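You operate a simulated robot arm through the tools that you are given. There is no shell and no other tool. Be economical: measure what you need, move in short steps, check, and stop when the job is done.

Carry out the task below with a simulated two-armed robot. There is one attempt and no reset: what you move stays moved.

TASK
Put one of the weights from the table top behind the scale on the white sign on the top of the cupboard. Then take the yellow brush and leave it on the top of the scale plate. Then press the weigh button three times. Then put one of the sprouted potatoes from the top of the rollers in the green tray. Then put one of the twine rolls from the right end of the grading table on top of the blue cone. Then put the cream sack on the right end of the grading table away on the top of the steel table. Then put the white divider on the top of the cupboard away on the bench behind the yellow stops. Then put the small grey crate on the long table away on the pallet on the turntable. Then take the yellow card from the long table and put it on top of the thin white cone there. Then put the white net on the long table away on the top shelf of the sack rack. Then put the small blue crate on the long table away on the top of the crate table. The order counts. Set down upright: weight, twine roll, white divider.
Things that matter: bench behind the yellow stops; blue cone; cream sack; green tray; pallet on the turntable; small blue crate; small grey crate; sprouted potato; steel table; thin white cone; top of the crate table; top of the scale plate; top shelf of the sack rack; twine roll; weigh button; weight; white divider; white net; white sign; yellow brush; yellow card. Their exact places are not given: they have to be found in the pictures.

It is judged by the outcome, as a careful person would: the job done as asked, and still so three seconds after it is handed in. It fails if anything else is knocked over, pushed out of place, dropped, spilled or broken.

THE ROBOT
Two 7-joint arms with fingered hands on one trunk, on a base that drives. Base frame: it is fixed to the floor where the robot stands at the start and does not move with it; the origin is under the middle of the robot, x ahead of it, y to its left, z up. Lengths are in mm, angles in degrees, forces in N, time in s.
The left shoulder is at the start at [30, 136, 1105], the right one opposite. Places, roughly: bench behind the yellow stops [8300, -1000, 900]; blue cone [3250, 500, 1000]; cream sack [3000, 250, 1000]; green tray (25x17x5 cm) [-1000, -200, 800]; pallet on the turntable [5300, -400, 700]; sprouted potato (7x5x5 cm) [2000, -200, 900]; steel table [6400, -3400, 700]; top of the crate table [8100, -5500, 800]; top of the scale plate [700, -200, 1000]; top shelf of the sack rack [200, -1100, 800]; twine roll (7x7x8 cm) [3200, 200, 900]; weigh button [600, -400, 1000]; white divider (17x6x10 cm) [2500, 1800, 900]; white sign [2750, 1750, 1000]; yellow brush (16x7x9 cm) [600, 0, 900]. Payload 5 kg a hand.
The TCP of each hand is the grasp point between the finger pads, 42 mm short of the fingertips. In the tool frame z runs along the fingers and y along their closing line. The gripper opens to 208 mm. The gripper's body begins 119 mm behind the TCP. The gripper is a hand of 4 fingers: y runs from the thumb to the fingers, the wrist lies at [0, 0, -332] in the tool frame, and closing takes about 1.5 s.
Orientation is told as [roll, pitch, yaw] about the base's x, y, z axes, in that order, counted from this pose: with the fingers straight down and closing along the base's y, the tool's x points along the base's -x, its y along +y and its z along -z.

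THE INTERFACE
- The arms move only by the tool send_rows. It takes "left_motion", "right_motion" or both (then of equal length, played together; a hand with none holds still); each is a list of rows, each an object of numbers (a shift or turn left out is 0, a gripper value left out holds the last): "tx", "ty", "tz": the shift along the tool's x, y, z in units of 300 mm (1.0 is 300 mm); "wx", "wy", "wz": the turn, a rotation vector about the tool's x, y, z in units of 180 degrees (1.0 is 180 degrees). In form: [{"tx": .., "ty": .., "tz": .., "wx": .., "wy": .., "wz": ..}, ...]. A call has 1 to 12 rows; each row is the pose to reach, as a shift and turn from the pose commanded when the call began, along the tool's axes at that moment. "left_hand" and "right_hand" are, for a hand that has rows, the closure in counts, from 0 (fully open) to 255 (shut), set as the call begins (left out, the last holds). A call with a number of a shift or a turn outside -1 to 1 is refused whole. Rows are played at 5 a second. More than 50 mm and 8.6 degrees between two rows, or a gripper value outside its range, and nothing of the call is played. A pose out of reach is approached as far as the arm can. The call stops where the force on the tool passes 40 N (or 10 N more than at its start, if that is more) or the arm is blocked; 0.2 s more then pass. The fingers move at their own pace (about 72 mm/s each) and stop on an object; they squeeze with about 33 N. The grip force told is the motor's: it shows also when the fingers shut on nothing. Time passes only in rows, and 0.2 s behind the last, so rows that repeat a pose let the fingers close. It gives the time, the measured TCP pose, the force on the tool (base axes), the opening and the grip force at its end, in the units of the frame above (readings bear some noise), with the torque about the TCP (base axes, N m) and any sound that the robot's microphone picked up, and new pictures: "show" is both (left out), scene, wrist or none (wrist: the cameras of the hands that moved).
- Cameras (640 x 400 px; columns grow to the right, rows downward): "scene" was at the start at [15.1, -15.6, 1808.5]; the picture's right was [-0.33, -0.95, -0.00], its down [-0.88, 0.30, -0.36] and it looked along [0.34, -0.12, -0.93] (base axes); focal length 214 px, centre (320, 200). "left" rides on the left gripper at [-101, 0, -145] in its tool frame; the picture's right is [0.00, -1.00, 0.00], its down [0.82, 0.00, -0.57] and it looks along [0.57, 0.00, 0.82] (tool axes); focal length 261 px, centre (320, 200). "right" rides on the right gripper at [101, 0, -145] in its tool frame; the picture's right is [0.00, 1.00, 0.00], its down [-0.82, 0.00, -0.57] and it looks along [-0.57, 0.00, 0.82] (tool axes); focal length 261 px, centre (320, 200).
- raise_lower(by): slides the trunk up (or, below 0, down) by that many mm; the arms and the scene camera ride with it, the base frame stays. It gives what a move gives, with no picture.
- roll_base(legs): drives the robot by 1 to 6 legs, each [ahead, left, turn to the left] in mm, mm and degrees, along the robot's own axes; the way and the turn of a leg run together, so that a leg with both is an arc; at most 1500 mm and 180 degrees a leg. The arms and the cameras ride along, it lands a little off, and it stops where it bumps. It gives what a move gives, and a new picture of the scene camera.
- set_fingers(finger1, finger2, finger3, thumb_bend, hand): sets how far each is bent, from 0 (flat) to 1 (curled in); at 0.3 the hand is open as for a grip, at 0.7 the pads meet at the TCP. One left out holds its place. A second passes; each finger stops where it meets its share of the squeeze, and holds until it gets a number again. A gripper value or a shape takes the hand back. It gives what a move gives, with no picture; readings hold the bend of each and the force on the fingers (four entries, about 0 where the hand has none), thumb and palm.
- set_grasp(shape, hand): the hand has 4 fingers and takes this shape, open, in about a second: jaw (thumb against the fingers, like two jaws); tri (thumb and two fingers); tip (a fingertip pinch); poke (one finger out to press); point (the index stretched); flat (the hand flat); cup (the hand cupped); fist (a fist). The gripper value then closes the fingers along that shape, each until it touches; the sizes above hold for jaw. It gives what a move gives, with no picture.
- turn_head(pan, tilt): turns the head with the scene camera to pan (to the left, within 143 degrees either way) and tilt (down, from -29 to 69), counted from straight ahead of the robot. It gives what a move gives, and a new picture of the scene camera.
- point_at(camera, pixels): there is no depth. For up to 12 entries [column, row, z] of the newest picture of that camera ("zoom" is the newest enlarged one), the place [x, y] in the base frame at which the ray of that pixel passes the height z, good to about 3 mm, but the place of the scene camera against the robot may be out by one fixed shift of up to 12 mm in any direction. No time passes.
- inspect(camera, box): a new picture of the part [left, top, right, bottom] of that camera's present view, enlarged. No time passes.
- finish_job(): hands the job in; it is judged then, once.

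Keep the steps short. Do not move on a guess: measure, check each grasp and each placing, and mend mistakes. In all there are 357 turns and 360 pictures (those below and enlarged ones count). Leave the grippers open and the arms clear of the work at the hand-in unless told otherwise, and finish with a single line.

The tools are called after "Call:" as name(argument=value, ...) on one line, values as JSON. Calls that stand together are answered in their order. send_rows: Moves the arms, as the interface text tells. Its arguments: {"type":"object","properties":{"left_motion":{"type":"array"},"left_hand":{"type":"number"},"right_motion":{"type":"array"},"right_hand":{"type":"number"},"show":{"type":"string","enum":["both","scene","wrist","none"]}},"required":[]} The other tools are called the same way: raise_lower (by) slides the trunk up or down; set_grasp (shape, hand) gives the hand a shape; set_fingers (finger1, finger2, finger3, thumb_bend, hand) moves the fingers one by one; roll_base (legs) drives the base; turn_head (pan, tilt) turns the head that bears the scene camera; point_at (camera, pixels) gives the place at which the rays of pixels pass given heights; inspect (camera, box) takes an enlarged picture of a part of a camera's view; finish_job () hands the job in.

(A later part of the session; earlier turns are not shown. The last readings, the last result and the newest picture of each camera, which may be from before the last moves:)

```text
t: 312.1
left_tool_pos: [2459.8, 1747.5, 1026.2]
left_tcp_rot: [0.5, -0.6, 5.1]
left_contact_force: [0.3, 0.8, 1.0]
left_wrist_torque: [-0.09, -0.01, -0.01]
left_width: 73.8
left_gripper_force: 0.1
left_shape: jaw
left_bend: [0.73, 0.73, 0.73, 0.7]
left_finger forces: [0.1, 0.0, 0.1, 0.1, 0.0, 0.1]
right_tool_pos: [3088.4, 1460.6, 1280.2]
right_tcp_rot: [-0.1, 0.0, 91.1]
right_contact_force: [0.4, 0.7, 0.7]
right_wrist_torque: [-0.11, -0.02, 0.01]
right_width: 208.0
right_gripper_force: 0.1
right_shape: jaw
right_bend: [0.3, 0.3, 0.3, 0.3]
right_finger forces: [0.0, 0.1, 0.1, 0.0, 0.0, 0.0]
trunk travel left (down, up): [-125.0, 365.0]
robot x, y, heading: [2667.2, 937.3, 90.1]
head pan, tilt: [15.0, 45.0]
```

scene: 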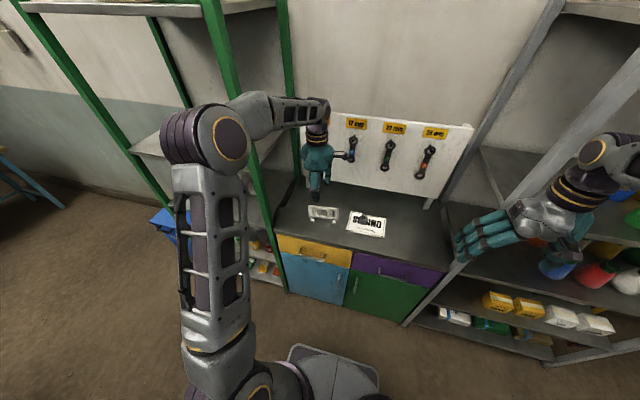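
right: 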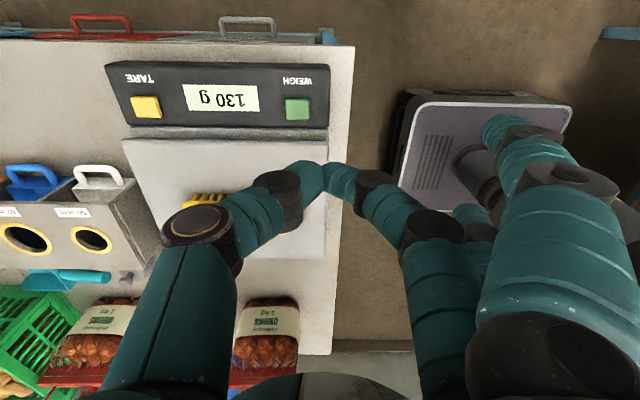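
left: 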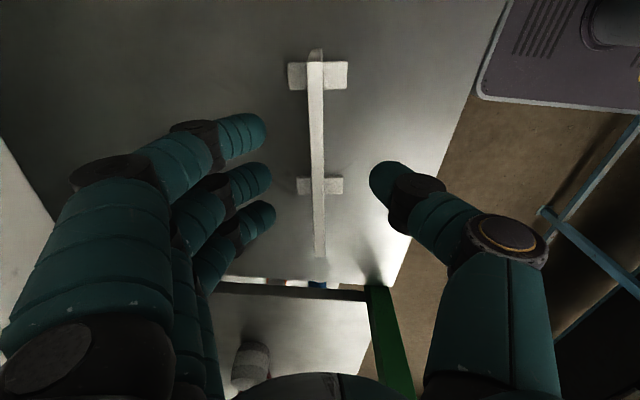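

Call:
send_rows(left_motion=[{"tz": 0.08}, {"tz": 0.15}], show="none")

Call:
send_rows(left_motion=[{"tz": 0}, {"tz": 0}, {"tz": 0}, {"tz": 0}, {"tz": 0}, {"tz": 0}, {"tz": 0}], left_hand=255, show="none")

Call:
send_rows(left_motion=[{"tz": -0.05}, {"tz": -0.15}, {"tz": -0.3}, {"tz": -0.45}], show="wrist")

```text
t: 312.7
left_tool_pos: [2457.8, 1749.6, 983.3]
left_tcp_rot: [0.4, -0.4, 5.2]
left_contact_force: [0.5, 0.1, -0.2]
left_wrist_torque: [0.02, -0.01, 0.02]
left_width: 74.1
left_gripper_force: 0.0
left_shape: jaw
left_bend: [0.73, 0.73, 0.73, 0.7]
left_finger forces: [0.0, 0.0, 0.0, 0.0, 0.0, 0.0]
right_tool_pos: [3089.0, 1459.7, 1281.3]
right_tcp_rot: [0.0, 0.1, 91.0]
right_contact_force: [-0.4, -1.0, -0.2]
right_wrist_torque: [0.01, -0.02, 0.01]
right_width: 208.0
right_gripper_force: 0.1
right_shape: jaw
right_bend: [0.3, 0.3, 0.3, 0.3]
right_finger forces: [0.1, 0.0, 0.0, 0.1, 0.0, 0.1]
trunk travel left (down, up): [-125.0, 365.0]
robot x, y, heading: [2665.7, 935.4, 90.4]
head pan, tilt: [15.0, 45.0]
```

```text
t: 314.3
left_tool_pos: [2458.7, 1747.9, 982.6]
left_tcp_rot: [0.4, -0.4, 5.1]
left_contact_force: [-0.4, -1.2, 0.4]
left_wrist_torque: [0.04, -0.01, 0.01]
left_width: 4.7
left_gripper_force: 32.6
left_shape: jaw
left_bend: [0.69, 0.69, 0.69, 0.7]
left_finger forces: [9.6, 10.0, 9.7, 0.0, 29.3, 0.1]
right_tool_pos: [3088.0, 1459.9, 1281.2]
right_tcp_rot: [-0.1, 0.1, 91.0]
right_contact_force: [0.0, -0.2, 0.0]
right_wrist_torque: [0.05, 0.01, 0.01]
right_width: 208.0
right_gripper_force: 0.1
right_shape: jaw
right_bend: [0.3, 0.3, 0.3, 0.3]
right_finger forces: [0.1, 0.0, 0.1, 0.0, 0.0, 0.0]
trunk travel left (down, up): [-125.0, 365.0]
robot x, y, heading: [2666.6, 935.1, 90.4]
head pan, tilt: [15.0, 45.0]
```

```text
t: 315.3
left_tool_pos: [2459.2, 1745.6, 1116.5]
left_tcp_rot: [0.3, -0.5, 5.2]
left_contact_force: [0.0, -0.7, -2.2]
left_wrist_torque: [0.13, 0.05, 0.01]
left_width: 4.7
left_gripper_force: 33.1
left_shape: jaw
left_bend: [0.69, 0.69, 0.69, 0.7]
left_finger forces: [9.8, 9.9, 9.7, 0.0, 29.4, 0.0]
right_tool_pos: [3088.4, 1458.7, 1282.8]
right_tcp_rot: [0.0, 0.0, 90.9]
right_contact_force: [-0.2, -0.4, 0.5]
right_wrist_torque: [0.12, 0.04, -0.03]
right_width: 208.0
right_gripper_force: 0.0
right_shape: jaw
right_bend: [0.3, 0.3, 0.3, 0.3]
right_finger forces: [0.1, 0.0, 0.1, 0.0, 0.0, 0.0]
trunk travel left (down, up): [-125.0, 365.0]
robot x, y, heading: [2665.6, 938.1, 90.4]
head pan, tilt: [15.0, 45.0]
```

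left: 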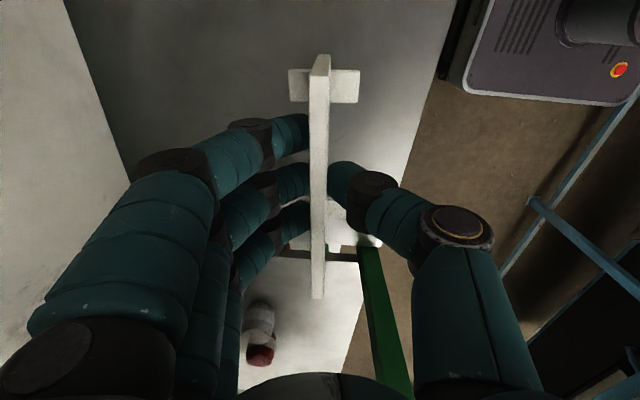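

Held. Raise, retract, and drive toward the far bench in stages.

Call:
send_rows(left_motion=[{"tz": -0.15}, {"tz": -0.28}, {"tz": -0.28, "ty": -0.15}, {"tz": -0.28, "ty": -0.3}, {"tz": -0.28, "ty": -0.45}, {"tz": -0.28, "ty": -0.6}, {"tz": -0.28, "ty": -0.75}, {"tz": -0.28, "ty": -0.9}, {"tz": -0.28, "ty": -1.0}], show="none")

Call:
roll_base(legs=[[-60, -1240, 0], [-900, 0, 0], [-880, 0, 0], [-400, -1400, 0], [0, -1400, 0], [0, 0, -90]])

Call:
turn_head(pan=0, tilt=25)

```text
t: 317.3
left_tool_pos: [2485.0, 1447.1, 1199.7]
left_tcp_rot: [0.4, -0.5, 5.2]
left_contact_force: [0.3, -0.4, -0.4]
left_wrist_torque: [0.03, 0.04, -0.01]
left_width: 4.6
left_gripper_force: 32.7
left_shape: jaw
left_bend: [0.69, 0.69, 0.69, 0.7]
left_finger forces: [9.8, 9.9, 9.7, 0.1, 29.4, 0.1]
right_tool_pos: [3088.6, 1458.5, 1281.7]
right_tcp_rot: [-0.1, 0.0, 90.9]
right_contact_force: [0.8, -0.8, 0.2]
right_wrist_torque: [0.07, 0.05, 0.01]
right_width: 207.6
right_gripper_force: 0.0
right_shape: jaw
right_bend: [0.3, 0.3, 0.3, 0.3]
right_finger forces: [0.0, 0.0, 0.0, 0.0, 0.0, 0.1]
trunk travel left (down, up): [-125.0, 365.0]
robot x, y, heading: [2664.4, 937.8, 90.2]
head pan, tilt: [15.0, 45.0]
```

```text
t: 349.4
left_tool_pos: [7246.3, -1066.5, 1198.9]
left_tcp_rot: [0.5, -0.5, -84.7]
left_contact_force: [-1.0, -0.5, 0.0]
left_wrist_torque: [0.04, -0.01, 0.0]
left_width: 4.8
left_gripper_force: 33.2
left_shape: jaw
left_bend: [0.69, 0.69, 0.69, 0.7]
left_finger forces: [9.7, 9.8, 9.5, 0.0, 28.7, 0.0]
right_tool_pos: [7259.5, -1669.4, 1281.8]
right_tcp_rot: [0.0, 0.1, 1.1]
right_contact_force: [0.4, 0.2, 0.2]
right_wrist_torque: [0.07, 0.02, -0.01]
right_width: 208.2
right_gripper_force: 0.1
right_shape: jaw
right_bend: [0.3, 0.3, 0.3, 0.3]
right_finger forces: [0.0, 0.0, 0.1, 0.0, 0.1, 0.0]
trunk travel left (down, up): [-125.0, 365.0]
robot x, y, heading: [6743.2, -1247.9, 0.5]
head pan, tilt: [15.0, 45.0]
```

scene: 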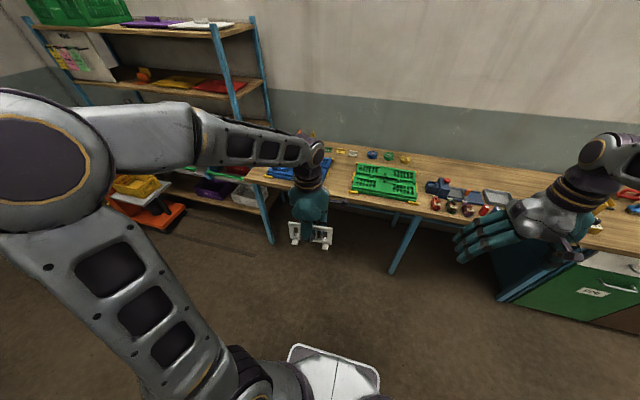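

```text
t: 350.2
left_tool_pos: [7245.7, -1066.0, 1197.8]
left_tcp_rot: [0.4, -0.4, -84.7]
left_contact_force: [0.0, 0.3, 0.1]
left_wrist_torque: [-0.04, -0.03, 0.01]
left_width: 4.6
left_gripper_force: 33.0
left_shape: jaw
left_bend: [0.69, 0.69, 0.69, 0.7]
left_finger forces: [9.5, 9.7, 9.5, 0.0, 28.7, 0.1]
right_tool_pos: [7260.5, -1667.9, 1280.1]
right_tcp_rot: [0.0, 0.2, 1.2]
right_contact_force: [0.4, 0.7, -0.1]
right_wrist_torque: [-0.03, -0.01, 0.01]
right_width: 207.9
right_gripper_force: 0.0
right_shape: jaw
right_bend: [0.3, 0.3, 0.3, 0.3]
right_finger forces: [0.0, 0.1, 0.1, 0.0, 0.1, 0.0]
trunk travel left (down, up): [-125.0, 365.0]
robot x, y, heading: [6739.8, -1251.7, 0.5]
head pan, tilt: [0.0, 25.0]
```

scene: 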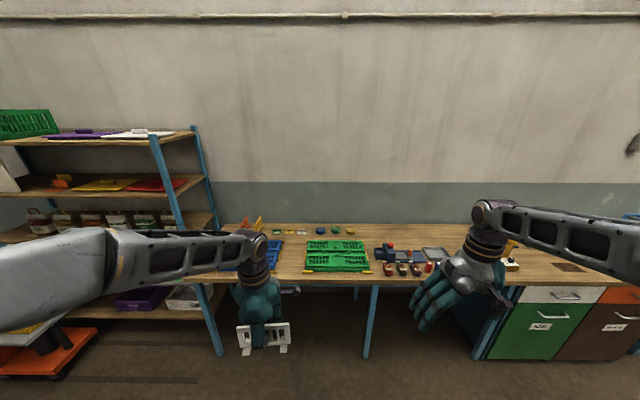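

Call:
inspect(camera="scene", box=[215, 205, 475, 295])

Call:
inspect(camera="scene", box=[220, 210, 390, 290])

```text
2.46 times, centred on (345, 250) of scene
```

zoom: 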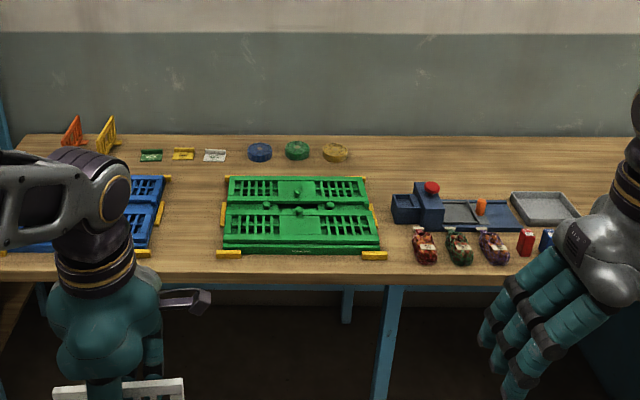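

```text
3.76 times, centred on (305, 250) of scene
```

zoom: 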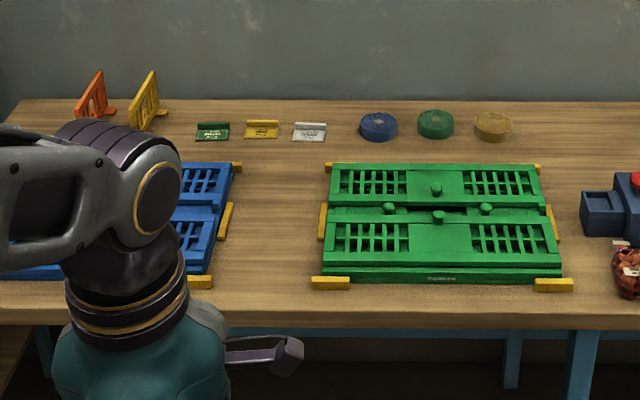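

Call:
point_at(camera="zoom", pixels=[[320, 312, 850], [320, 100, 850], [330, 165, 850], [535, 167, 850], [492, 135, 850], [560, 130, 850], [600, 130, 850], [640, 190, 850], [145, 125, 850], [212, 140, 850], [540, 285, 850], [640, 320, 850]])

```text
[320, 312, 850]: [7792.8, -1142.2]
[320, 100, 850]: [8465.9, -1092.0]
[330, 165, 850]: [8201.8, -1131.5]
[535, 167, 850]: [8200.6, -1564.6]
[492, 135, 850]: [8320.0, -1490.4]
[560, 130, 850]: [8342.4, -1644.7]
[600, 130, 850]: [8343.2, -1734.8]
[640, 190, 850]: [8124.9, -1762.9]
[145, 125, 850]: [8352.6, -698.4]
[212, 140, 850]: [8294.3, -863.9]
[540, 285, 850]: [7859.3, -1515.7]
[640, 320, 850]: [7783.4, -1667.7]
```

Call:
point_at(camera="scene", pixels=[[221, 356, 0], [366, 357, 0], [485, 357, 0], [70, 375, 0]])

Call:
roll_base(legs=[[600, 180, 0]])

Call:
turn_head(pan=0, tilt=45)

```text
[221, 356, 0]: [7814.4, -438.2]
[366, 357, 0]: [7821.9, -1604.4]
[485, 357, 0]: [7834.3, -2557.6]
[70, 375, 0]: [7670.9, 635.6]
```

```text
t: 353.7
left_tool_pos: [7850.1, -881.8, 1198.3]
left_tcp_rot: [0.4, -0.4, -84.8]
left_contact_force: [0.4, 0.5, -1.7]
left_wrist_torque: [-0.04, 0.08, -0.01]
left_width: 4.7
left_gripper_force: 32.8
left_shape: jaw
left_bend: [0.69, 0.69, 0.69, 0.7]
left_finger forces: [9.6, 9.8, 9.5, 0.0, 28.8, 0.1]
right_tool_pos: [7862.1, -1485.8, 1280.9]
right_tcp_rot: [0.0, 0.2, 1.1]
right_contact_force: [0.3, 0.3, 0.4]
right_wrist_torque: [-0.02, 0.06, -0.03]
right_width: 208.1
right_gripper_force: 0.1
right_shape: jaw
right_bend: [0.3, 0.3, 0.3, 0.3]
right_finger forces: [0.1, 0.1, 0.0, 0.0, 0.0, 0.0]
trunk travel left (down, up): [-125.0, 365.0]
robot x, y, heading: [7339.6, -1061.8, 0.5]
head pan, tilt: [0.0, 25.0]
```

scene: 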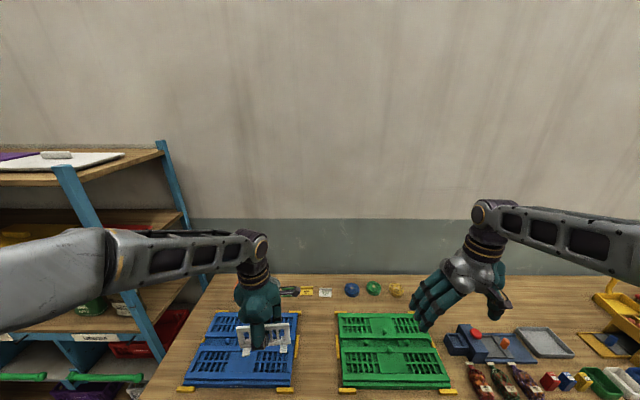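

```text
t: 354.5
left_tool_pos: [7849.8, -881.6, 1199.2]
left_tcp_rot: [0.4, -0.4, -84.8]
left_contact_force: [0.4, -0.7, -0.1]
left_wrist_torque: [-0.02, -0.02, -0.01]
left_width: 4.5
left_gripper_force: 33.1
left_shape: jaw
left_bend: [0.69, 0.69, 0.69, 0.7]
left_finger forces: [9.5, 9.8, 9.5, 0.1, 28.7, 0.0]
right_tool_pos: [7861.7, -1484.4, 1281.1]
right_tcp_rot: [0.0, 0.1, 1.0]
right_contact_force: [0.1, -0.2, -0.5]
right_wrist_torque: [-0.02, 0.06, 0.01]
right_width: 207.9
right_gripper_force: 0.0
right_shape: jaw
right_bend: [0.3, 0.3, 0.3, 0.3]
right_finger forces: [0.0, 0.1, 0.1, 0.0, 0.0, 0.0]
trunk travel left (down, up): [-125.0, 365.0]
robot x, y, heading: [7340.7, -1067.5, 0.3]
head pan, tilt: [0.0, 45.0]
```

scene: 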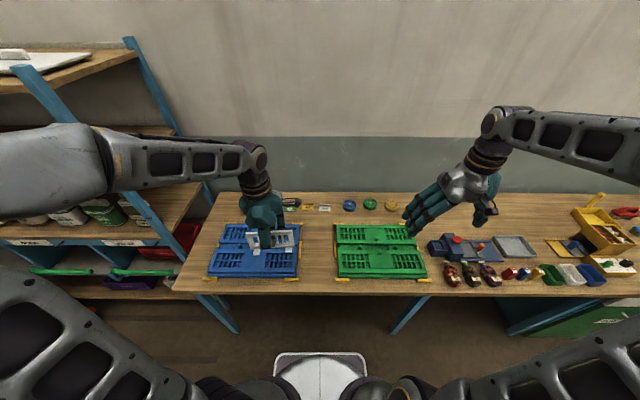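

Move 140 closer and inspect the back of the bench.

Call:
roll_base(legs=[[140, -40, 0]])

Call:
inspect(camera="scene", box=[190, 170, 420, 300])

Call:
inspect(camera="left", box=[0, 0, 640, 400])

```text
t: 355.9
left_tool_pos: [7993.2, -920.9, 1197.6]
left_tcp_rot: [0.3, -0.4, -84.8]
left_contact_force: [0.9, -0.7, -1.5]
left_wrist_torque: [0.06, 0.19, -0.01]
left_width: 4.7
left_gripper_force: 32.6
left_shape: jaw
left_bend: [0.69, 0.69, 0.69, 0.7]
left_finger forces: [9.6, 9.7, 9.7, 0.0, 28.8, 0.0]
right_tool_pos: [8004.5, -1524.0, 1279.4]
right_tcp_rot: [0.1, 0.2, 1.0]
right_contact_force: [0.3, 0.2, -0.1]
right_wrist_torque: [0.03, 0.18, -0.04]
right_width: 208.0
right_gripper_force: 0.0
right_shape: jaw
right_bend: [0.3, 0.3, 0.3, 0.3]
right_finger forces: [0.1, 0.0, 0.0, 0.0, 0.0, 0.0]
trunk travel left (down, up): [-125.0, 365.0]
robot x, y, heading: [7485.5, -1106.0, 0.5]
head pan, tilt: [0.0, 45.0]
```

scene: 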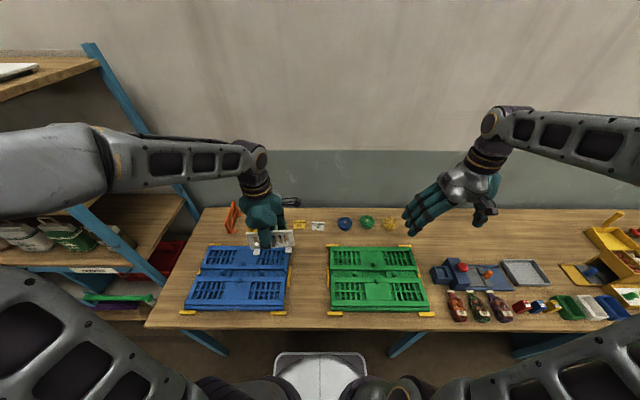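

```text
2.78 times, centred on (305, 235) of scene
```

zoom: 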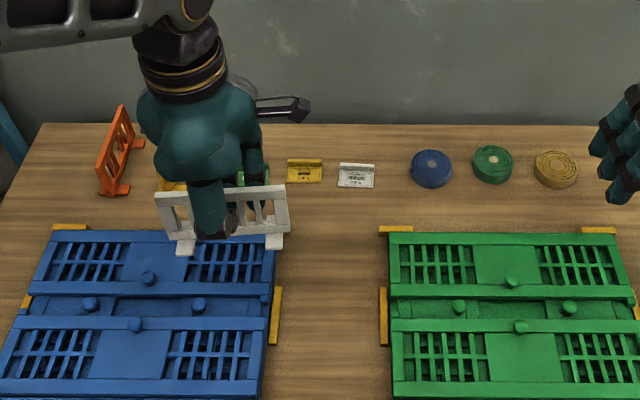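

```text
1.00 times, centred on (320, 200) of left
```

zoom: 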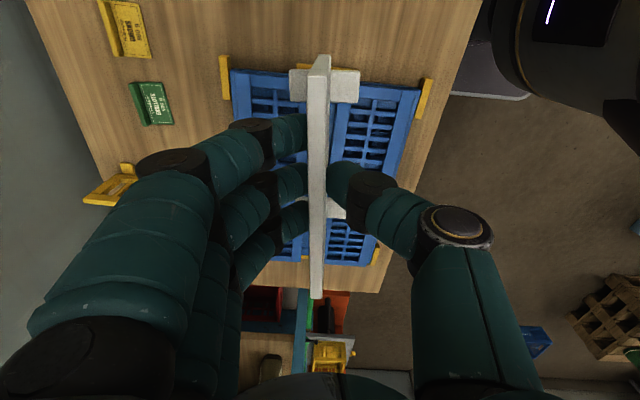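

Call:
point_at(camera="zoom", pixels=[[153, 104, 850], [128, 85, 850], [125, 30, 850], [222, 78, 850], [428, 100, 850], [100, 175, 850], [60, 80, 850], [175, 110, 850]])

Call:
point_at(camera="scene", pixels=[[299, 222, 850], [318, 227, 850], [345, 224, 850], [330, 208, 850], [430, 315, 850], [388, 248, 850]])

```text
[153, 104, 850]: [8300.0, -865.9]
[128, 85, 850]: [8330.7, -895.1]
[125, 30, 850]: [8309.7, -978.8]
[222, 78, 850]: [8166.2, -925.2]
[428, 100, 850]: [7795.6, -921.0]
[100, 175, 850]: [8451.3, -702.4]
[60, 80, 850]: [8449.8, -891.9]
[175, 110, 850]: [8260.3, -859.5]
```

```text
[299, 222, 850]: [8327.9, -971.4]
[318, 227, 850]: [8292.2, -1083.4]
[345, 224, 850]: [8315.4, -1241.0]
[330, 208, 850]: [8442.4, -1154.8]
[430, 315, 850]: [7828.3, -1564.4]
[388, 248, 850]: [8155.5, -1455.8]
```

Cards and discs occupy the row behind the stops. I'll set the divider in the gap between the white card (y≈-1083) and blue disc (y≈-1241), rail pointing away, at (8300,-1160). Rotate the hand and go over it.

Call:
send_rows(left_motion=[{"tx": -0.08, "ty": 0.086, "wz": -0.043}, {"tx": -0.16, "ty": 0.172, "wz": -0.086}, {"tx": -0.24, "ty": 0.258, "wz": -0.129}, {"tx": -0.32, "ty": 0.344, "wz": -0.172}, {"tx": -0.4, "ty": 0.43, "wz": -0.215}, {"tx": -0.48, "ty": 0.516, "wz": -0.258}, {"tx": -0.56, "ty": 0.602, "wz": -0.301}, {"tx": -0.64, "ty": 0.688, "wz": -0.344}, {"tx": -0.72, "ty": 0.774, "wz": -0.387}, {"tx": -0.8, "ty": 0.86, "wz": -0.43}, {"tx": -0.886, "ty": 0.947, "wz": -0.471}])

Call:
inspect(camera="left", box=[120, 0, 520, 250])

```text
t: 358.3
left_tool_pos: [8297.5, -1161.1, 1201.7]
left_tcp_rot: [-0.4, -0.3, 0.2]
left_contact_force: [1.2, 0.1, -0.8]
left_wrist_torque: [0.06, 0.14, -0.01]
left_width: 4.6
left_gripper_force: 32.8
left_shape: jaw
left_bend: [0.69, 0.69, 0.69, 0.7]
left_finger forces: [9.6, 9.7, 9.7, 0.1, 28.7, 0.1]
right_tool_pos: [8004.3, -1525.6, 1280.7]
right_tcp_rot: [0.1, 0.2, 1.1]
right_contact_force: [0.9, -0.2, -1.1]
right_wrist_torque: [0.11, 0.11, -0.03]
right_width: 207.8
right_gripper_force: 0.0
right_shape: jaw
right_bend: [0.3, 0.3, 0.3, 0.3]
right_finger forces: [0.0, 0.0, 0.1, 0.0, 0.1, 0.0]
trunk travel left (down, up): [-125.0, 365.0]
robot x, y, heading: [7484.9, -1102.5, 0.6]
head pan, tilt: [0.0, 45.0]
```

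scene: 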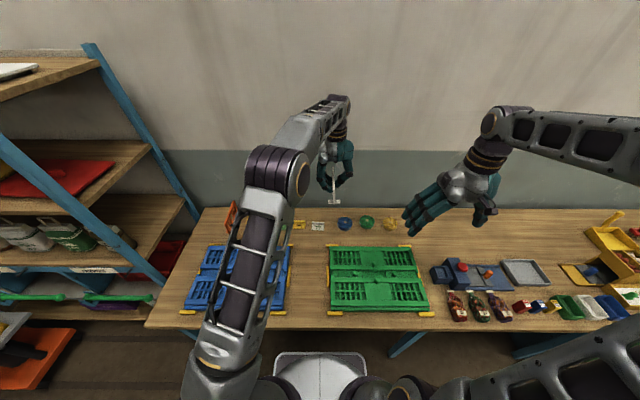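
left: 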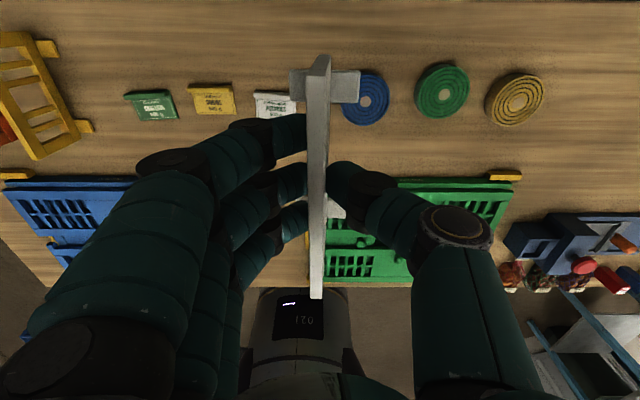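

```text
1.60 times, centred on (320, 125) of left
```

zoom: 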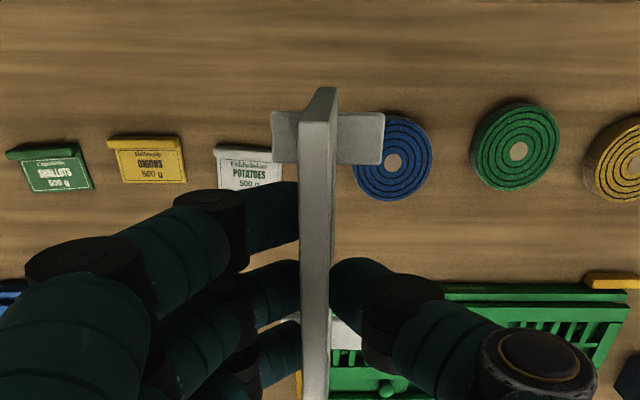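

Call:
point_at(camera="left", pixels=[[255, 105, 855], [298, 112, 855], [343, 100, 870], [366, 100, 880], [366, 75, 870], [366, 126, 870], [275, 92, 855], [275, 120, 855], [505, 180, 870], [415, 185, 870], [330, 3, 850]])

```text
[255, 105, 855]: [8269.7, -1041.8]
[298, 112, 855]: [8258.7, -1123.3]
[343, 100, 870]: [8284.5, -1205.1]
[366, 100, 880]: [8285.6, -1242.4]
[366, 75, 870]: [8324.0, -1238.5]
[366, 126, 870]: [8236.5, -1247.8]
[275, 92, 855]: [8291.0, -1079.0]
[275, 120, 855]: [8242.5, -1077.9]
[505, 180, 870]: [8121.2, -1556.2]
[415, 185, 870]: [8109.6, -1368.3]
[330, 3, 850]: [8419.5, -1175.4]
```

Gap centre y≈-1161. Shift to x 8275 (feet land before and behind the row) and lower.

Call:
send_rows(left_motion=[{"tx": 0.075}, {"tx": 0.075, "tz": 0.16}, {"tx": 0.075, "tz": 0.32}, {"tx": 0.075, "tz": 0.48}, {"tx": 0.075, "tz": 0.64}, {"tx": 0.075, "tz": 0.76}], show="wrist")

Call:
inspect(camera="scene", box=[270, 160, 400, 260])

```text
t: 359.7
left_tool_pos: [8276.3, -1162.3, 975.0]
left_tcp_rot: [-0.4, -0.4, -0.1]
left_contact_force: [0.8, 0.0, 0.7]
left_wrist_torque: [0.01, 0.15, -0.03]
left_width: 4.6
left_gripper_force: 33.3
left_shape: jaw
left_bend: [0.69, 0.69, 0.69, 0.7]
left_finger forces: [9.6, 9.6, 9.6, 0.0, 28.8, 0.1]
right_tool_pos: [8002.6, -1524.6, 1280.8]
right_tcp_rot: [0.0, 0.1, 1.0]
right_contact_force: [-0.8, -0.5, -0.5]
right_wrist_torque: [0.03, 0.08, 0.0]
right_width: 208.1
right_gripper_force: 0.2
right_shape: jaw
right_bend: [0.3, 0.3, 0.3, 0.3]
right_finger forces: [0.0, 0.1, 0.0, 0.0, 0.0, 0.0]
trunk travel left (down, up): [-125.0, 365.0]
robot x, y, heading: [7482.2, -1102.6, 0.2]
head pan, tilt: [0.0, 45.0]
```

left: 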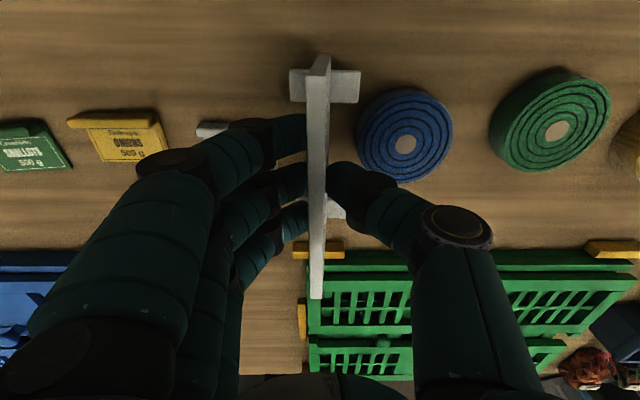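

```text
4.00 times, centred on (335, 210) of scene
```

zoom: 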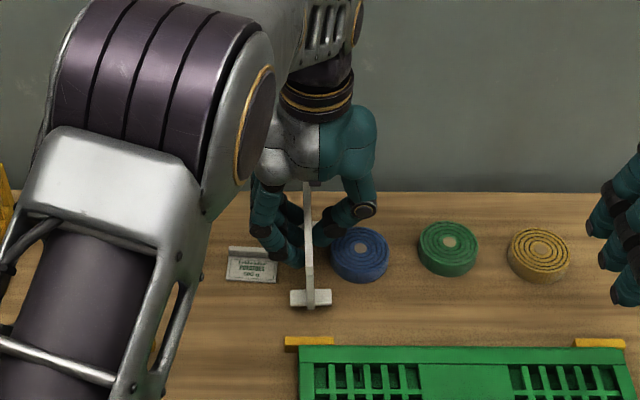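

Call:
send_rows(left_motion=[{"tz": 0.06}, {"tz": 0.11}, {"tz": 0.125}], show="none")

Call:
send_rows(left_motion=[{"tz": 0.01}, {"tz": 0.02}], show="none")

```text
t: 360.2
left_tool_pos: [8278.0, -1163.1, 961.6]
left_tcp_rot: [-0.8, -0.9, -0.1]
left_contact_force: [-4.7, -0.5, 20.7]
left_wrist_torque: [0.1, 0.3, 0.0]
left_width: 5.7
left_gripper_force: 33.0
left_shape: jaw
left_bend: [0.71, 0.71, 0.71, 0.71]
left_finger forces: [11.4, 11.8, 11.9, 0.1, 35.1, 0.0]
right_tool_pos: [8001.7, -1524.7, 1280.8]
right_tcp_rot: [0.1, 0.1, 1.1]
right_contact_force: [0.6, 0.7, -0.2]
right_wrist_torque: [0.0, 0.1, 0.0]
right_width: 208.0
right_gripper_force: 0.0
right_shape: jaw
right_bend: [0.3, 0.3, 0.3, 0.3]
right_finger forces: [0.1, 0.0, 0.0, 0.0, 0.0, 0.1]
trunk travel left (down, up): [-125.0, 365.0]
robot x, y, heading: [7479.7, -1100.7, 0.4]
head pan, tilt: [0.0, 45.0]
stopped in row 2 (left hand): the force on the tool passed its limit (the readings are from after the stop); the commanded pose is now the measured one
```

```text
t: 360.7
left_tool_pos: [8281.5, -1165.1, 961.4]
left_tcp_rot: [-0.8, -1.2, 0.0]
left_contact_force: [-3.5, 0.8, 21.7]
left_wrist_torque: [0.29, 0.45, -0.03]
left_width: 5.9
left_gripper_force: 32.6
left_shape: jaw
left_bend: [0.71, 0.71, 0.71, 0.71]
left_finger forces: [11.9, 12.9, 12.6, 0.0, 35.2, 0.1]
right_tool_pos: [8003.0, -1524.0, 1281.0]
right_tcp_rot: [0.0, 0.2, 1.0]
right_contact_force: [0.9, -0.6, -0.6]
right_wrist_torque: [0.02, 0.06, -0.01]
right_width: 208.0
right_gripper_force: 0.0
right_shape: jaw
right_bend: [0.3, 0.3, 0.3, 0.3]
right_finger forces: [0.0, 0.0, 0.0, 0.1, 0.0, 0.0]
trunk travel left (down, up): [-125.0, 365.0]
robot x, y, heading: [7484.8, -1104.3, 0.5]
head pan, tilt: [0.0, 45.0]
stopped in row 2 (left hand): the force on the tool passed its limit (the readings are from after the stop); the commanded pose is now the measured one
```

Contact earlier than expected; ease up 4 mm and look.

Call:
send_rows(left_motion=[{"tz": -0.008}, {"tz": -0.013}], show="wrist")

Call:
inspect(camera="scene", box=[290, 190, 370, 250])

```text
t: 361.3
left_tool_pos: [8280.4, -1164.6, 960.2]
left_tcp_rot: [-0.7, -1.0, 0.0]
left_contact_force: [2.7, -1.5, 6.1]
left_wrist_torque: [0.09, -0.01, -0.02]
left_width: 6.1
left_gripper_force: 33.0
left_shape: jaw
left_bend: [0.69, 0.71, 0.71, 0.71]
left_finger forces: [10.5, 11.4, 10.9, 0.0, 34.1, 0.0]
right_tool_pos: [8002.8, -1524.0, 1279.4]
right_tcp_rot: [-0.1, 0.1, 1.2]
right_contact_force: [-0.9, 0.2, 0.0]
right_wrist_torque: [0.02, 0.0, 0.0]
right_width: 208.1
right_gripper_force: 0.0
right_shape: jaw
right_bend: [0.3, 0.3, 0.3, 0.3]
right_finger forces: [0.0, 0.0, 0.1, 0.0, 0.0, 0.0]
trunk travel left (down, up): [-125.0, 365.0]
robot x, y, heading: [7481.1, -1103.4, 0.5]
head pan, tilt: [0.0, 45.0]
```

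left: 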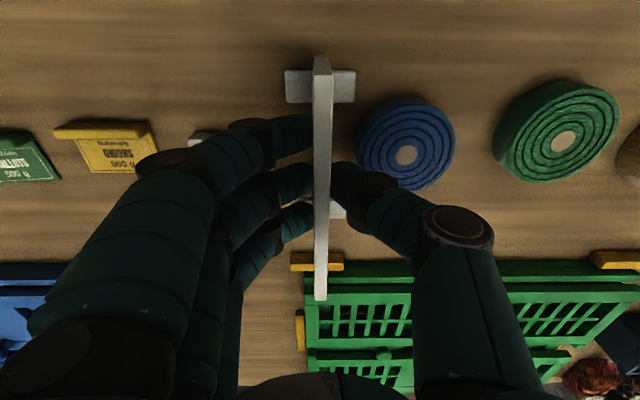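

```text
6.67 times, centred on (330, 220) of scene
```

zoom: 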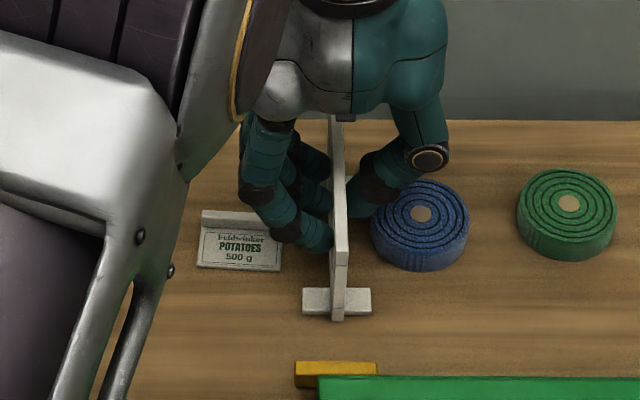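

The divider stands on the bench (bench ≈880). Open only slightly, then rise.

Call:
send_rows(left_motion=[{"tz": 0}, {"tz": 0}, {"tz": 0}], left_hand=225, show="none")

Call:
send_rows(left_motion=[{"tz": -0.05}, {"tz": -0.12}, {"tz": -0.25}, {"tz": -0.4}, {"tz": -0.55}, {"tz": -0.7}], show="wrist")

```text
t: 362.1
left_tool_pos: [8281.1, -1164.6, 960.0]
left_tcp_rot: [-0.6, -0.9, 0.0]
left_contact_force: [-0.2, 0.2, 0.0]
left_wrist_torque: [0.0, 0.01, 0.04]
left_width: 24.4
left_gripper_force: 0.0
left_shape: jaw
left_bend: [0.72, 0.72, 0.72, 0.7]
left_finger forces: [0.1, 0.0, 0.0, 0.0, 0.0, 0.1]
right_tool_pos: [8002.5, -1525.0, 1280.3]
right_tcp_rot: [0.0, 0.1, 1.1]
right_contact_force: [-0.7, 1.0, 0.0]
right_wrist_torque: [0.01, 0.0, 0.03]
right_width: 208.0
right_gripper_force: 0.0
right_shape: jaw
right_bend: [0.3, 0.3, 0.3, 0.3]
right_finger forces: [0.0, 0.0, 0.1, 0.1, 0.1, 0.1]
trunk travel left (down, up): [-125.0, 365.0]
robot x, y, heading: [7480.1, -1101.5, 0.7]
head pan, tilt: [0.0, 45.0]
```

```text
t: 363.5
left_tool_pos: [8275.4, -1161.9, 1172.2]
left_tcp_rot: [-0.7, -1.0, -0.1]
left_contact_force: [0.2, 0.7, -0.8]
left_wrist_torque: [-0.03, -0.06, 0.02]
left_width: 24.2
left_gripper_force: 0.0
left_shape: jaw
left_bend: [0.72, 0.72, 0.72, 0.7]
left_finger forces: [0.0, 0.0, 0.0, 0.0, 0.1, 0.0]
right_tool_pos: [8001.7, -1524.7, 1282.3]
right_tcp_rot: [0.0, 0.1, 1.0]
right_contact_force: [-0.4, -0.1, 0.8]
right_wrist_torque: [-0.01, -0.13, -0.02]
right_width: 208.4
right_gripper_force: 0.0
right_shape: jaw
right_bend: [0.3, 0.3, 0.3, 0.3]
right_finger forces: [0.0, 0.0, 0.0, 0.1, 0.0, 0.1]
trunk travel left (down, up): [-125.0, 365.0]
robot x, y, heading: [7482.2, -1102.2, 0.4]
head pan, tilt: [0.0, 45.0]
```

left: 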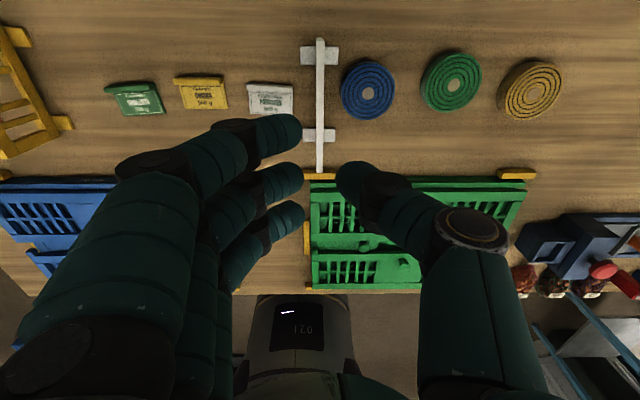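

Divider placed upright. Retract and drive back to the long table for the grey crate.

Call:
send_rows(left_motion=[{"tx": 0.15}, {"tx": 0.3}, {"tx": 0.45}, {"tx": 0.6}, {"tx": 0.75}, {"tx": 0.9}, {"tx": 1.0}], left_hand=0, show="none")

Call:
roll_base(legs=[[-740, -150, 0], [0, 0, 180], [1440, 50, 0], [1400, -400, 0], [0, -925, 0], [0, -925, 0]])

Call:
roll_base(legs=[[1270, 0, 0], [1270, 0, 0], [1270, 0, 0], [0, 500, 0]])

```text
t: 365.1
left_tool_pos: [7974.6, -1162.3, 1165.6]
left_tcp_rot: [-0.7, -0.9, 0.0]
left_contact_force: [-0.5, -0.1, 0.2]
left_wrist_torque: [0.0, -0.05, 0.01]
left_width: 208.0
left_gripper_force: 0.0
left_shape: jaw
left_bend: [0.3, 0.3, 0.3, 0.3]
left_finger forces: [0.0, 0.2, 0.0, 0.0, 0.0, 0.0]
right_tool_pos: [8002.9, -1524.2, 1280.2]
right_tcp_rot: [0.0, 0.2, 1.1]
right_contact_force: [-0.5, -0.6, -0.3]
right_wrist_torque: [0.0, -0.02, 0.0]
right_width: 207.5
right_gripper_force: 0.1
right_shape: jaw
right_bend: [0.3, 0.3, 0.3, 0.3]
right_finger forces: [0.1, 0.0, 0.0, 0.1, 0.0, 0.0]
trunk travel left (down, up): [-125.0, 365.0]
robot x, y, heading: [7479.8, -1104.0, 0.2]
head pan, tilt: [0.0, 45.0]
```

```text
t: 399.1
left_tool_pos: [3386.7, 1013.3, 1165.9]
left_tcp_rot: [-0.7, -1.0, 179.3]
left_contact_force: [-0.4, -0.5, -0.1]
left_wrist_torque: [-0.02, -0.01, -0.03]
left_width: 207.7
left_gripper_force: 0.0
left_shape: jaw
left_bend: [0.3, 0.3, 0.3, 0.3]
left_finger forces: [0.0, 0.1, 0.1, 0.1, 0.0, 0.0]
right_tool_pos: [3363.5, 1376.3, 1280.2]
right_tcp_rot: [0.0, 0.2, -179.5]
right_contact_force: [-0.1, 0.7, -0.5]
right_wrist_torque: [-0.08, 0.01, -0.02]
right_width: 207.9
right_gripper_force: 0.1
right_shape: jaw
right_bend: [0.3, 0.3, 0.3, 0.3]
right_finger forces: [0.0, 0.1, 0.1, 0.0, 0.2, 0.1]
trunk travel left (down, up): [-125.0, 365.0]
robot x, y, heading: [3878.3, 953.0, 179.7]
head pan, tilt: [0.0, 45.0]
```

scene: 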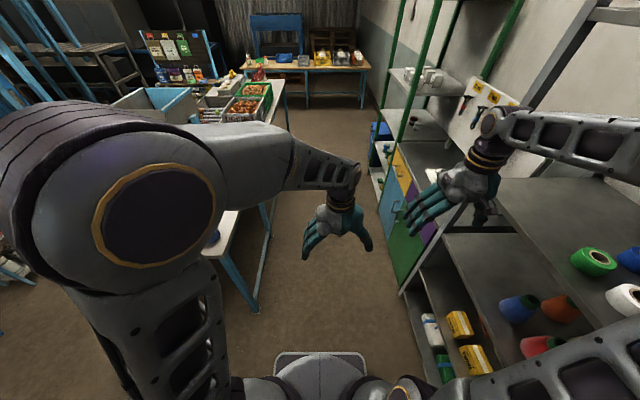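

```text
t: 420.0
left_tool_pos: [-419.4, 525.8, 1166.5]
left_tcp_rot: [-0.8, -1.0, 180.0]
left_contact_force: [-0.1, 0.0, -0.8]
left_wrist_torque: [0.1, -0.01, 0.02]
left_width: 207.7
left_gripper_force: 0.0
left_shape: jaw
left_bend: [0.3, 0.3, 0.3, 0.3]
left_finger forces: [0.1, 0.0, 0.0, 0.0, 0.1, 0.0]
right_tool_pos: [-446.1, 887.7, 1280.0]
right_tcp_rot: [-0.1, 0.1, -179.1]
right_contact_force: [0.3, -1.8, 0.3]
right_wrist_torque: [0.12, -0.01, 0.0]
right_width: 208.0
right_gripper_force: 0.0
right_shape: jaw
right_bend: [0.3, 0.3, 0.3, 0.3]
right_finger forces: [0.1, 0.0, 0.1, 0.0, 0.0, 0.0]
trunk travel left (down, up): [-125.0, 365.0]
robot x, y, heading: [74.9, 467.1, -180.1]
head pan, tilt: [0.0, 45.0]
```

scene: 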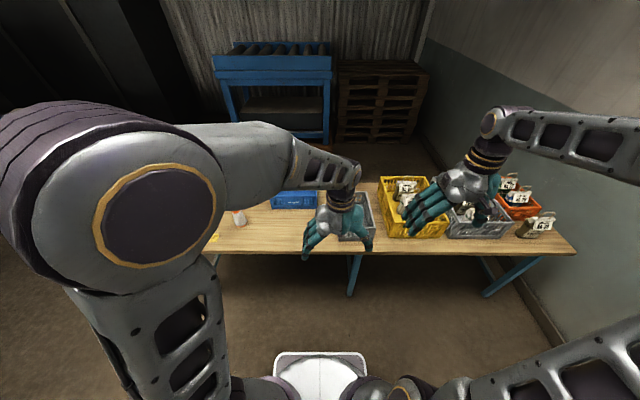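

Call:
roll_base(legs=[[265, 0, 0]])

Call:
inspect(camera="left", box=[0, 0, 640, 400])

```text
t: 421.9
left_tool_pos: [-687.4, 524.7, 1165.2]
left_tcp_rot: [-0.7, -0.9, 179.9]
left_contact_force: [-2.0, -0.1, -0.6]
left_wrist_torque: [0.05, -0.13, 0.03]
left_width: 207.8
left_gripper_force: 0.2
left_shape: jaw
left_bend: [0.3, 0.3, 0.3, 0.3]
left_finger forces: [0.0, 0.0, 0.0, 0.1, 0.1, 0.1]
right_tool_pos: [-713.4, 887.8, 1279.4]
right_tcp_rot: [0.0, 0.2, -179.0]
right_contact_force: [-0.3, 0.3, -0.6]
right_wrist_torque: [0.03, -0.12, -0.03]
right_width: 208.0
right_gripper_force: 0.0
right_shape: jaw
right_bend: [0.3, 0.3, 0.3, 0.3]
right_finger forces: [0.0, 0.0, 0.1, 0.0, 0.0, 0.0]
trunk travel left (down, up): [-125.0, 365.0]
robot x, y, heading: [-189.3, 465.2, -179.6]
head pan, tilt: [0.0, 45.0]
```

scene: 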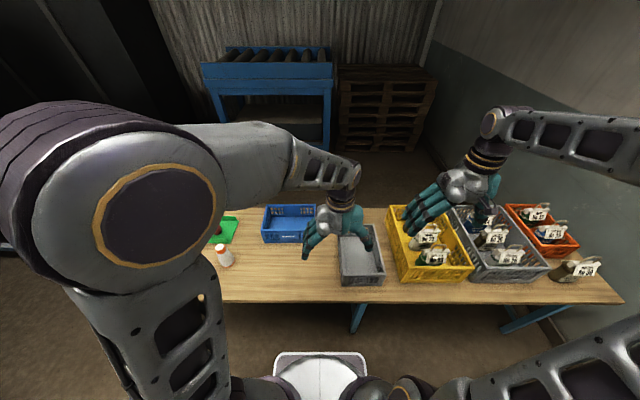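

```text
1.00 times, centred on (320, 200) of left
```

zoom: 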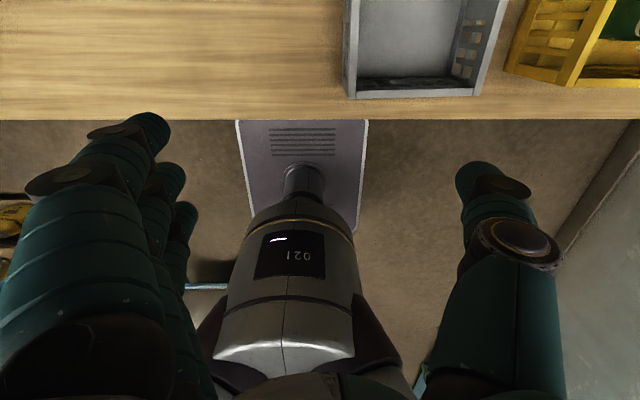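

Call:
point_at(camera="zoom", pixels=[[347, 97, 783], [478, 95, 783], [350, 78, 880], [475, 78, 880], [505, 60, 800]])

Call:
point_at(camera="scene", pixels=[[345, 287, 783], [382, 284, 783], [341, 275, 880], [384, 273, 880], [376, 226, 880], [340, 235, 880]])

Call:
inspect(camera="scene", box=[250, 190, 490, 310])

```text
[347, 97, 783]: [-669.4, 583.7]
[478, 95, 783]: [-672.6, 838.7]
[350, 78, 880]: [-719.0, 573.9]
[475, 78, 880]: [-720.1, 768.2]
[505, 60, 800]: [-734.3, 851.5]
```

```text
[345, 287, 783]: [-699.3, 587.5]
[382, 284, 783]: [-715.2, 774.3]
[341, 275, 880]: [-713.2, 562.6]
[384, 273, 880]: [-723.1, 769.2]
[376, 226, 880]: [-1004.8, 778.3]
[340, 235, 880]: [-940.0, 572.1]
```

```text
2.67 times, centred on (370, 250) of scene
```

zoom: 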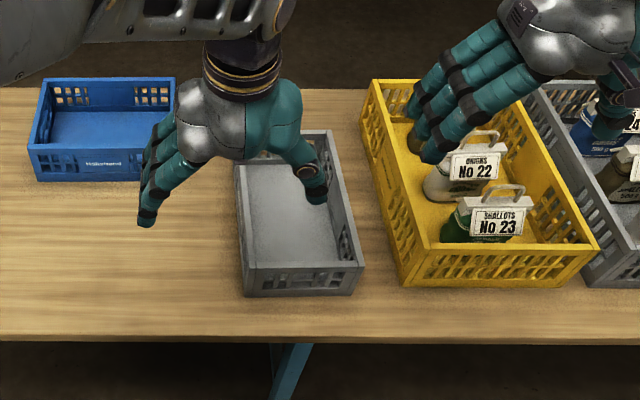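

The small grey crate is about 200×290, rim z≈880, at y 568–770, x -715…-1005. I'll carry it with both hands pinching its long walls, staggered. Shift the base and bring both hands above the walls.

Call:
roll_base(legs=[[0, -170, 0]])

Call:
send_rows(left_motion=[{"tx": -0.05, "ty": 0.06}, {"tx": -0.1, "ty": 0.12}, {"tx": -0.16, "ty": 0.18}, {"tx": -0.22, "ty": 0.24}, {"tx": -0.28, "ty": 0.3}, {"tx": -0.33, "ty": 0.36}, {"tx": -0.377, "ty": 0.423}, {"tx": -0.377, "ty": 0.423}, {"tx": -0.377, "ty": 0.423}], right_motion=[{"tx": -0.07, "ty": 0.11}, {"tx": -0.14, "ty": 0.22}, {"tx": -0.21, "ty": 0.33}, {"tx": -0.28, "ty": 0.44}, {"tx": -0.35, "ty": 0.55}, {"tx": -0.42, "ty": 0.66}, {"tx": -0.49, "ty": 0.77}, {"tx": -0.56, "ty": 0.88}, {"tx": -0.623, "ty": 0.967}], left_hand=130, right_hand=130, show="wrist")

```text
t: 423.4
left_tool_pos: [-688.0, 697.2, 1165.9]
left_tcp_rot: [-0.6, -1.0, 179.8]
left_contact_force: [-0.4, 1.0, 0.4]
left_wrist_torque: [-0.18, 0.06, 0.0]
left_width: 207.7
left_gripper_force: 0.1
left_shape: jaw
left_bend: [0.3, 0.3, 0.3, 0.3]
left_finger forces: [0.0, 0.0, 0.0, 0.1, 0.0, 0.0]
right_tool_pos: [-712.4, 1059.0, 1279.2]
right_tcp_rot: [0.1, 0.1, -179.0]
right_contact_force: [-0.8, 0.8, -0.8]
right_wrist_torque: [-0.19, -0.01, 0.01]
right_width: 208.1
right_gripper_force: 0.1
right_shape: jaw
right_bend: [0.3, 0.3, 0.3, 0.3]
right_finger forces: [0.0, 0.0, 0.0, 0.0, 0.0, 0.1]
trunk travel left (down, up): [-125.0, 365.0]
robot x, y, heading: [-194.7, 636.8, -179.9]
head pan, tilt: [0.0, 45.0]
```

scene: 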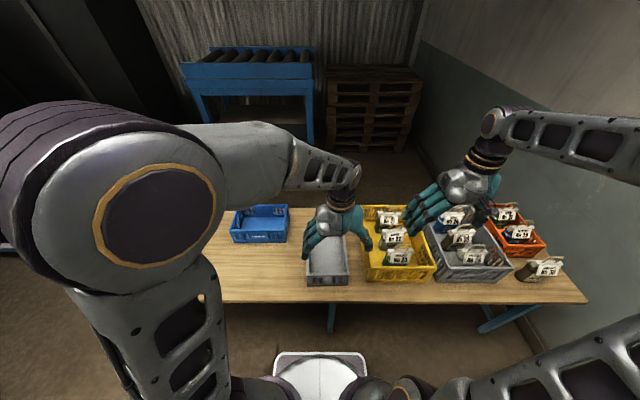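

```text
t: 425.4
left_tool_pos: [-802.8, 567.4, 1165.4]
left_tcp_rot: [-0.7, -0.9, 179.9]
left_contact_force: [-1.2, -2.1, -0.8]
left_wrist_torque: [0.11, -0.06, 0.01]
left_width: 102.9
left_gripper_force: 0.1
left_shape: jaw
left_bend: [0.73, 0.73, 0.73, 0.7]
left_finger forces: [0.0, 0.0, 0.1, 0.1, 0.1, 0.0]
right_tool_pos: [-896.0, 764.5, 1278.9]
right_tcp_rot: [-0.1, 0.1, -179.1]
right_contact_force: [-1.0, -1.3, -0.3]
right_wrist_torque: [0.07, -0.12, -0.02]
right_width: 102.8
right_gripper_force: 0.0
right_shape: jaw
right_bend: [0.73, 0.73, 0.73, 0.7]
right_finger forces: [0.0, 0.0, 0.0, 0.0, 0.1, 0.0]
trunk travel left (down, up): [-125.0, 365.0]
robot x, y, heading: [-193.9, 633.6, -179.8]
head pan, tilt: [0.0, 45.0]
```

right: 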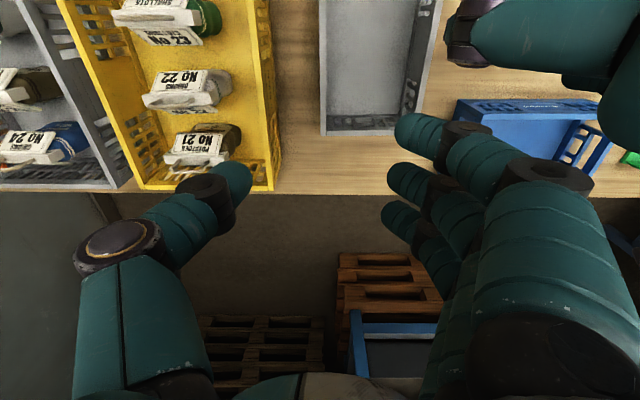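
left: 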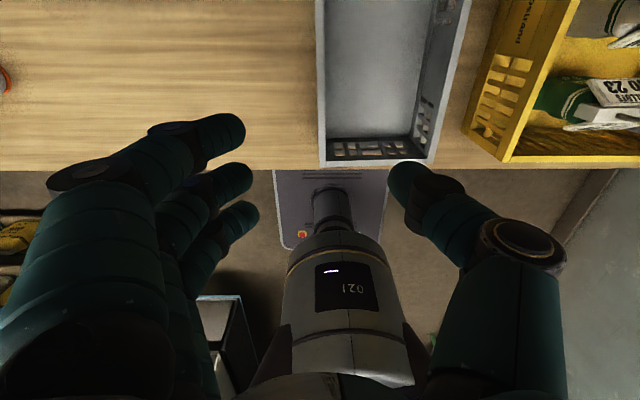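

Call:
point_at(camera="left", pixels=[[317, 60, 880], [325, 60, 880], [322, 150, 880], [440, 60, 880], [462, 60, 880], [432, 150, 880], [497, 60, 880]])

Call:
point_at(camera="right", pixels=[[320, 60, 880], [329, 60, 880], [427, 60, 880], [436, 60, 880], [268, 60, 900], [325, 130, 880]])

```text
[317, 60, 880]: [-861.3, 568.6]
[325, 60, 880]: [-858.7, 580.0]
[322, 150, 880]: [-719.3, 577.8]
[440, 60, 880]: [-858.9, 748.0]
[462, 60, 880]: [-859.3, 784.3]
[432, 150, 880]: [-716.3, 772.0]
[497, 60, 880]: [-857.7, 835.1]
```

```text
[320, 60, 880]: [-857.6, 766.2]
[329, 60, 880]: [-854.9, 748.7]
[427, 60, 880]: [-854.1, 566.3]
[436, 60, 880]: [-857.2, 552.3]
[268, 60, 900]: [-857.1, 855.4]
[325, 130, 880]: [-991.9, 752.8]
```

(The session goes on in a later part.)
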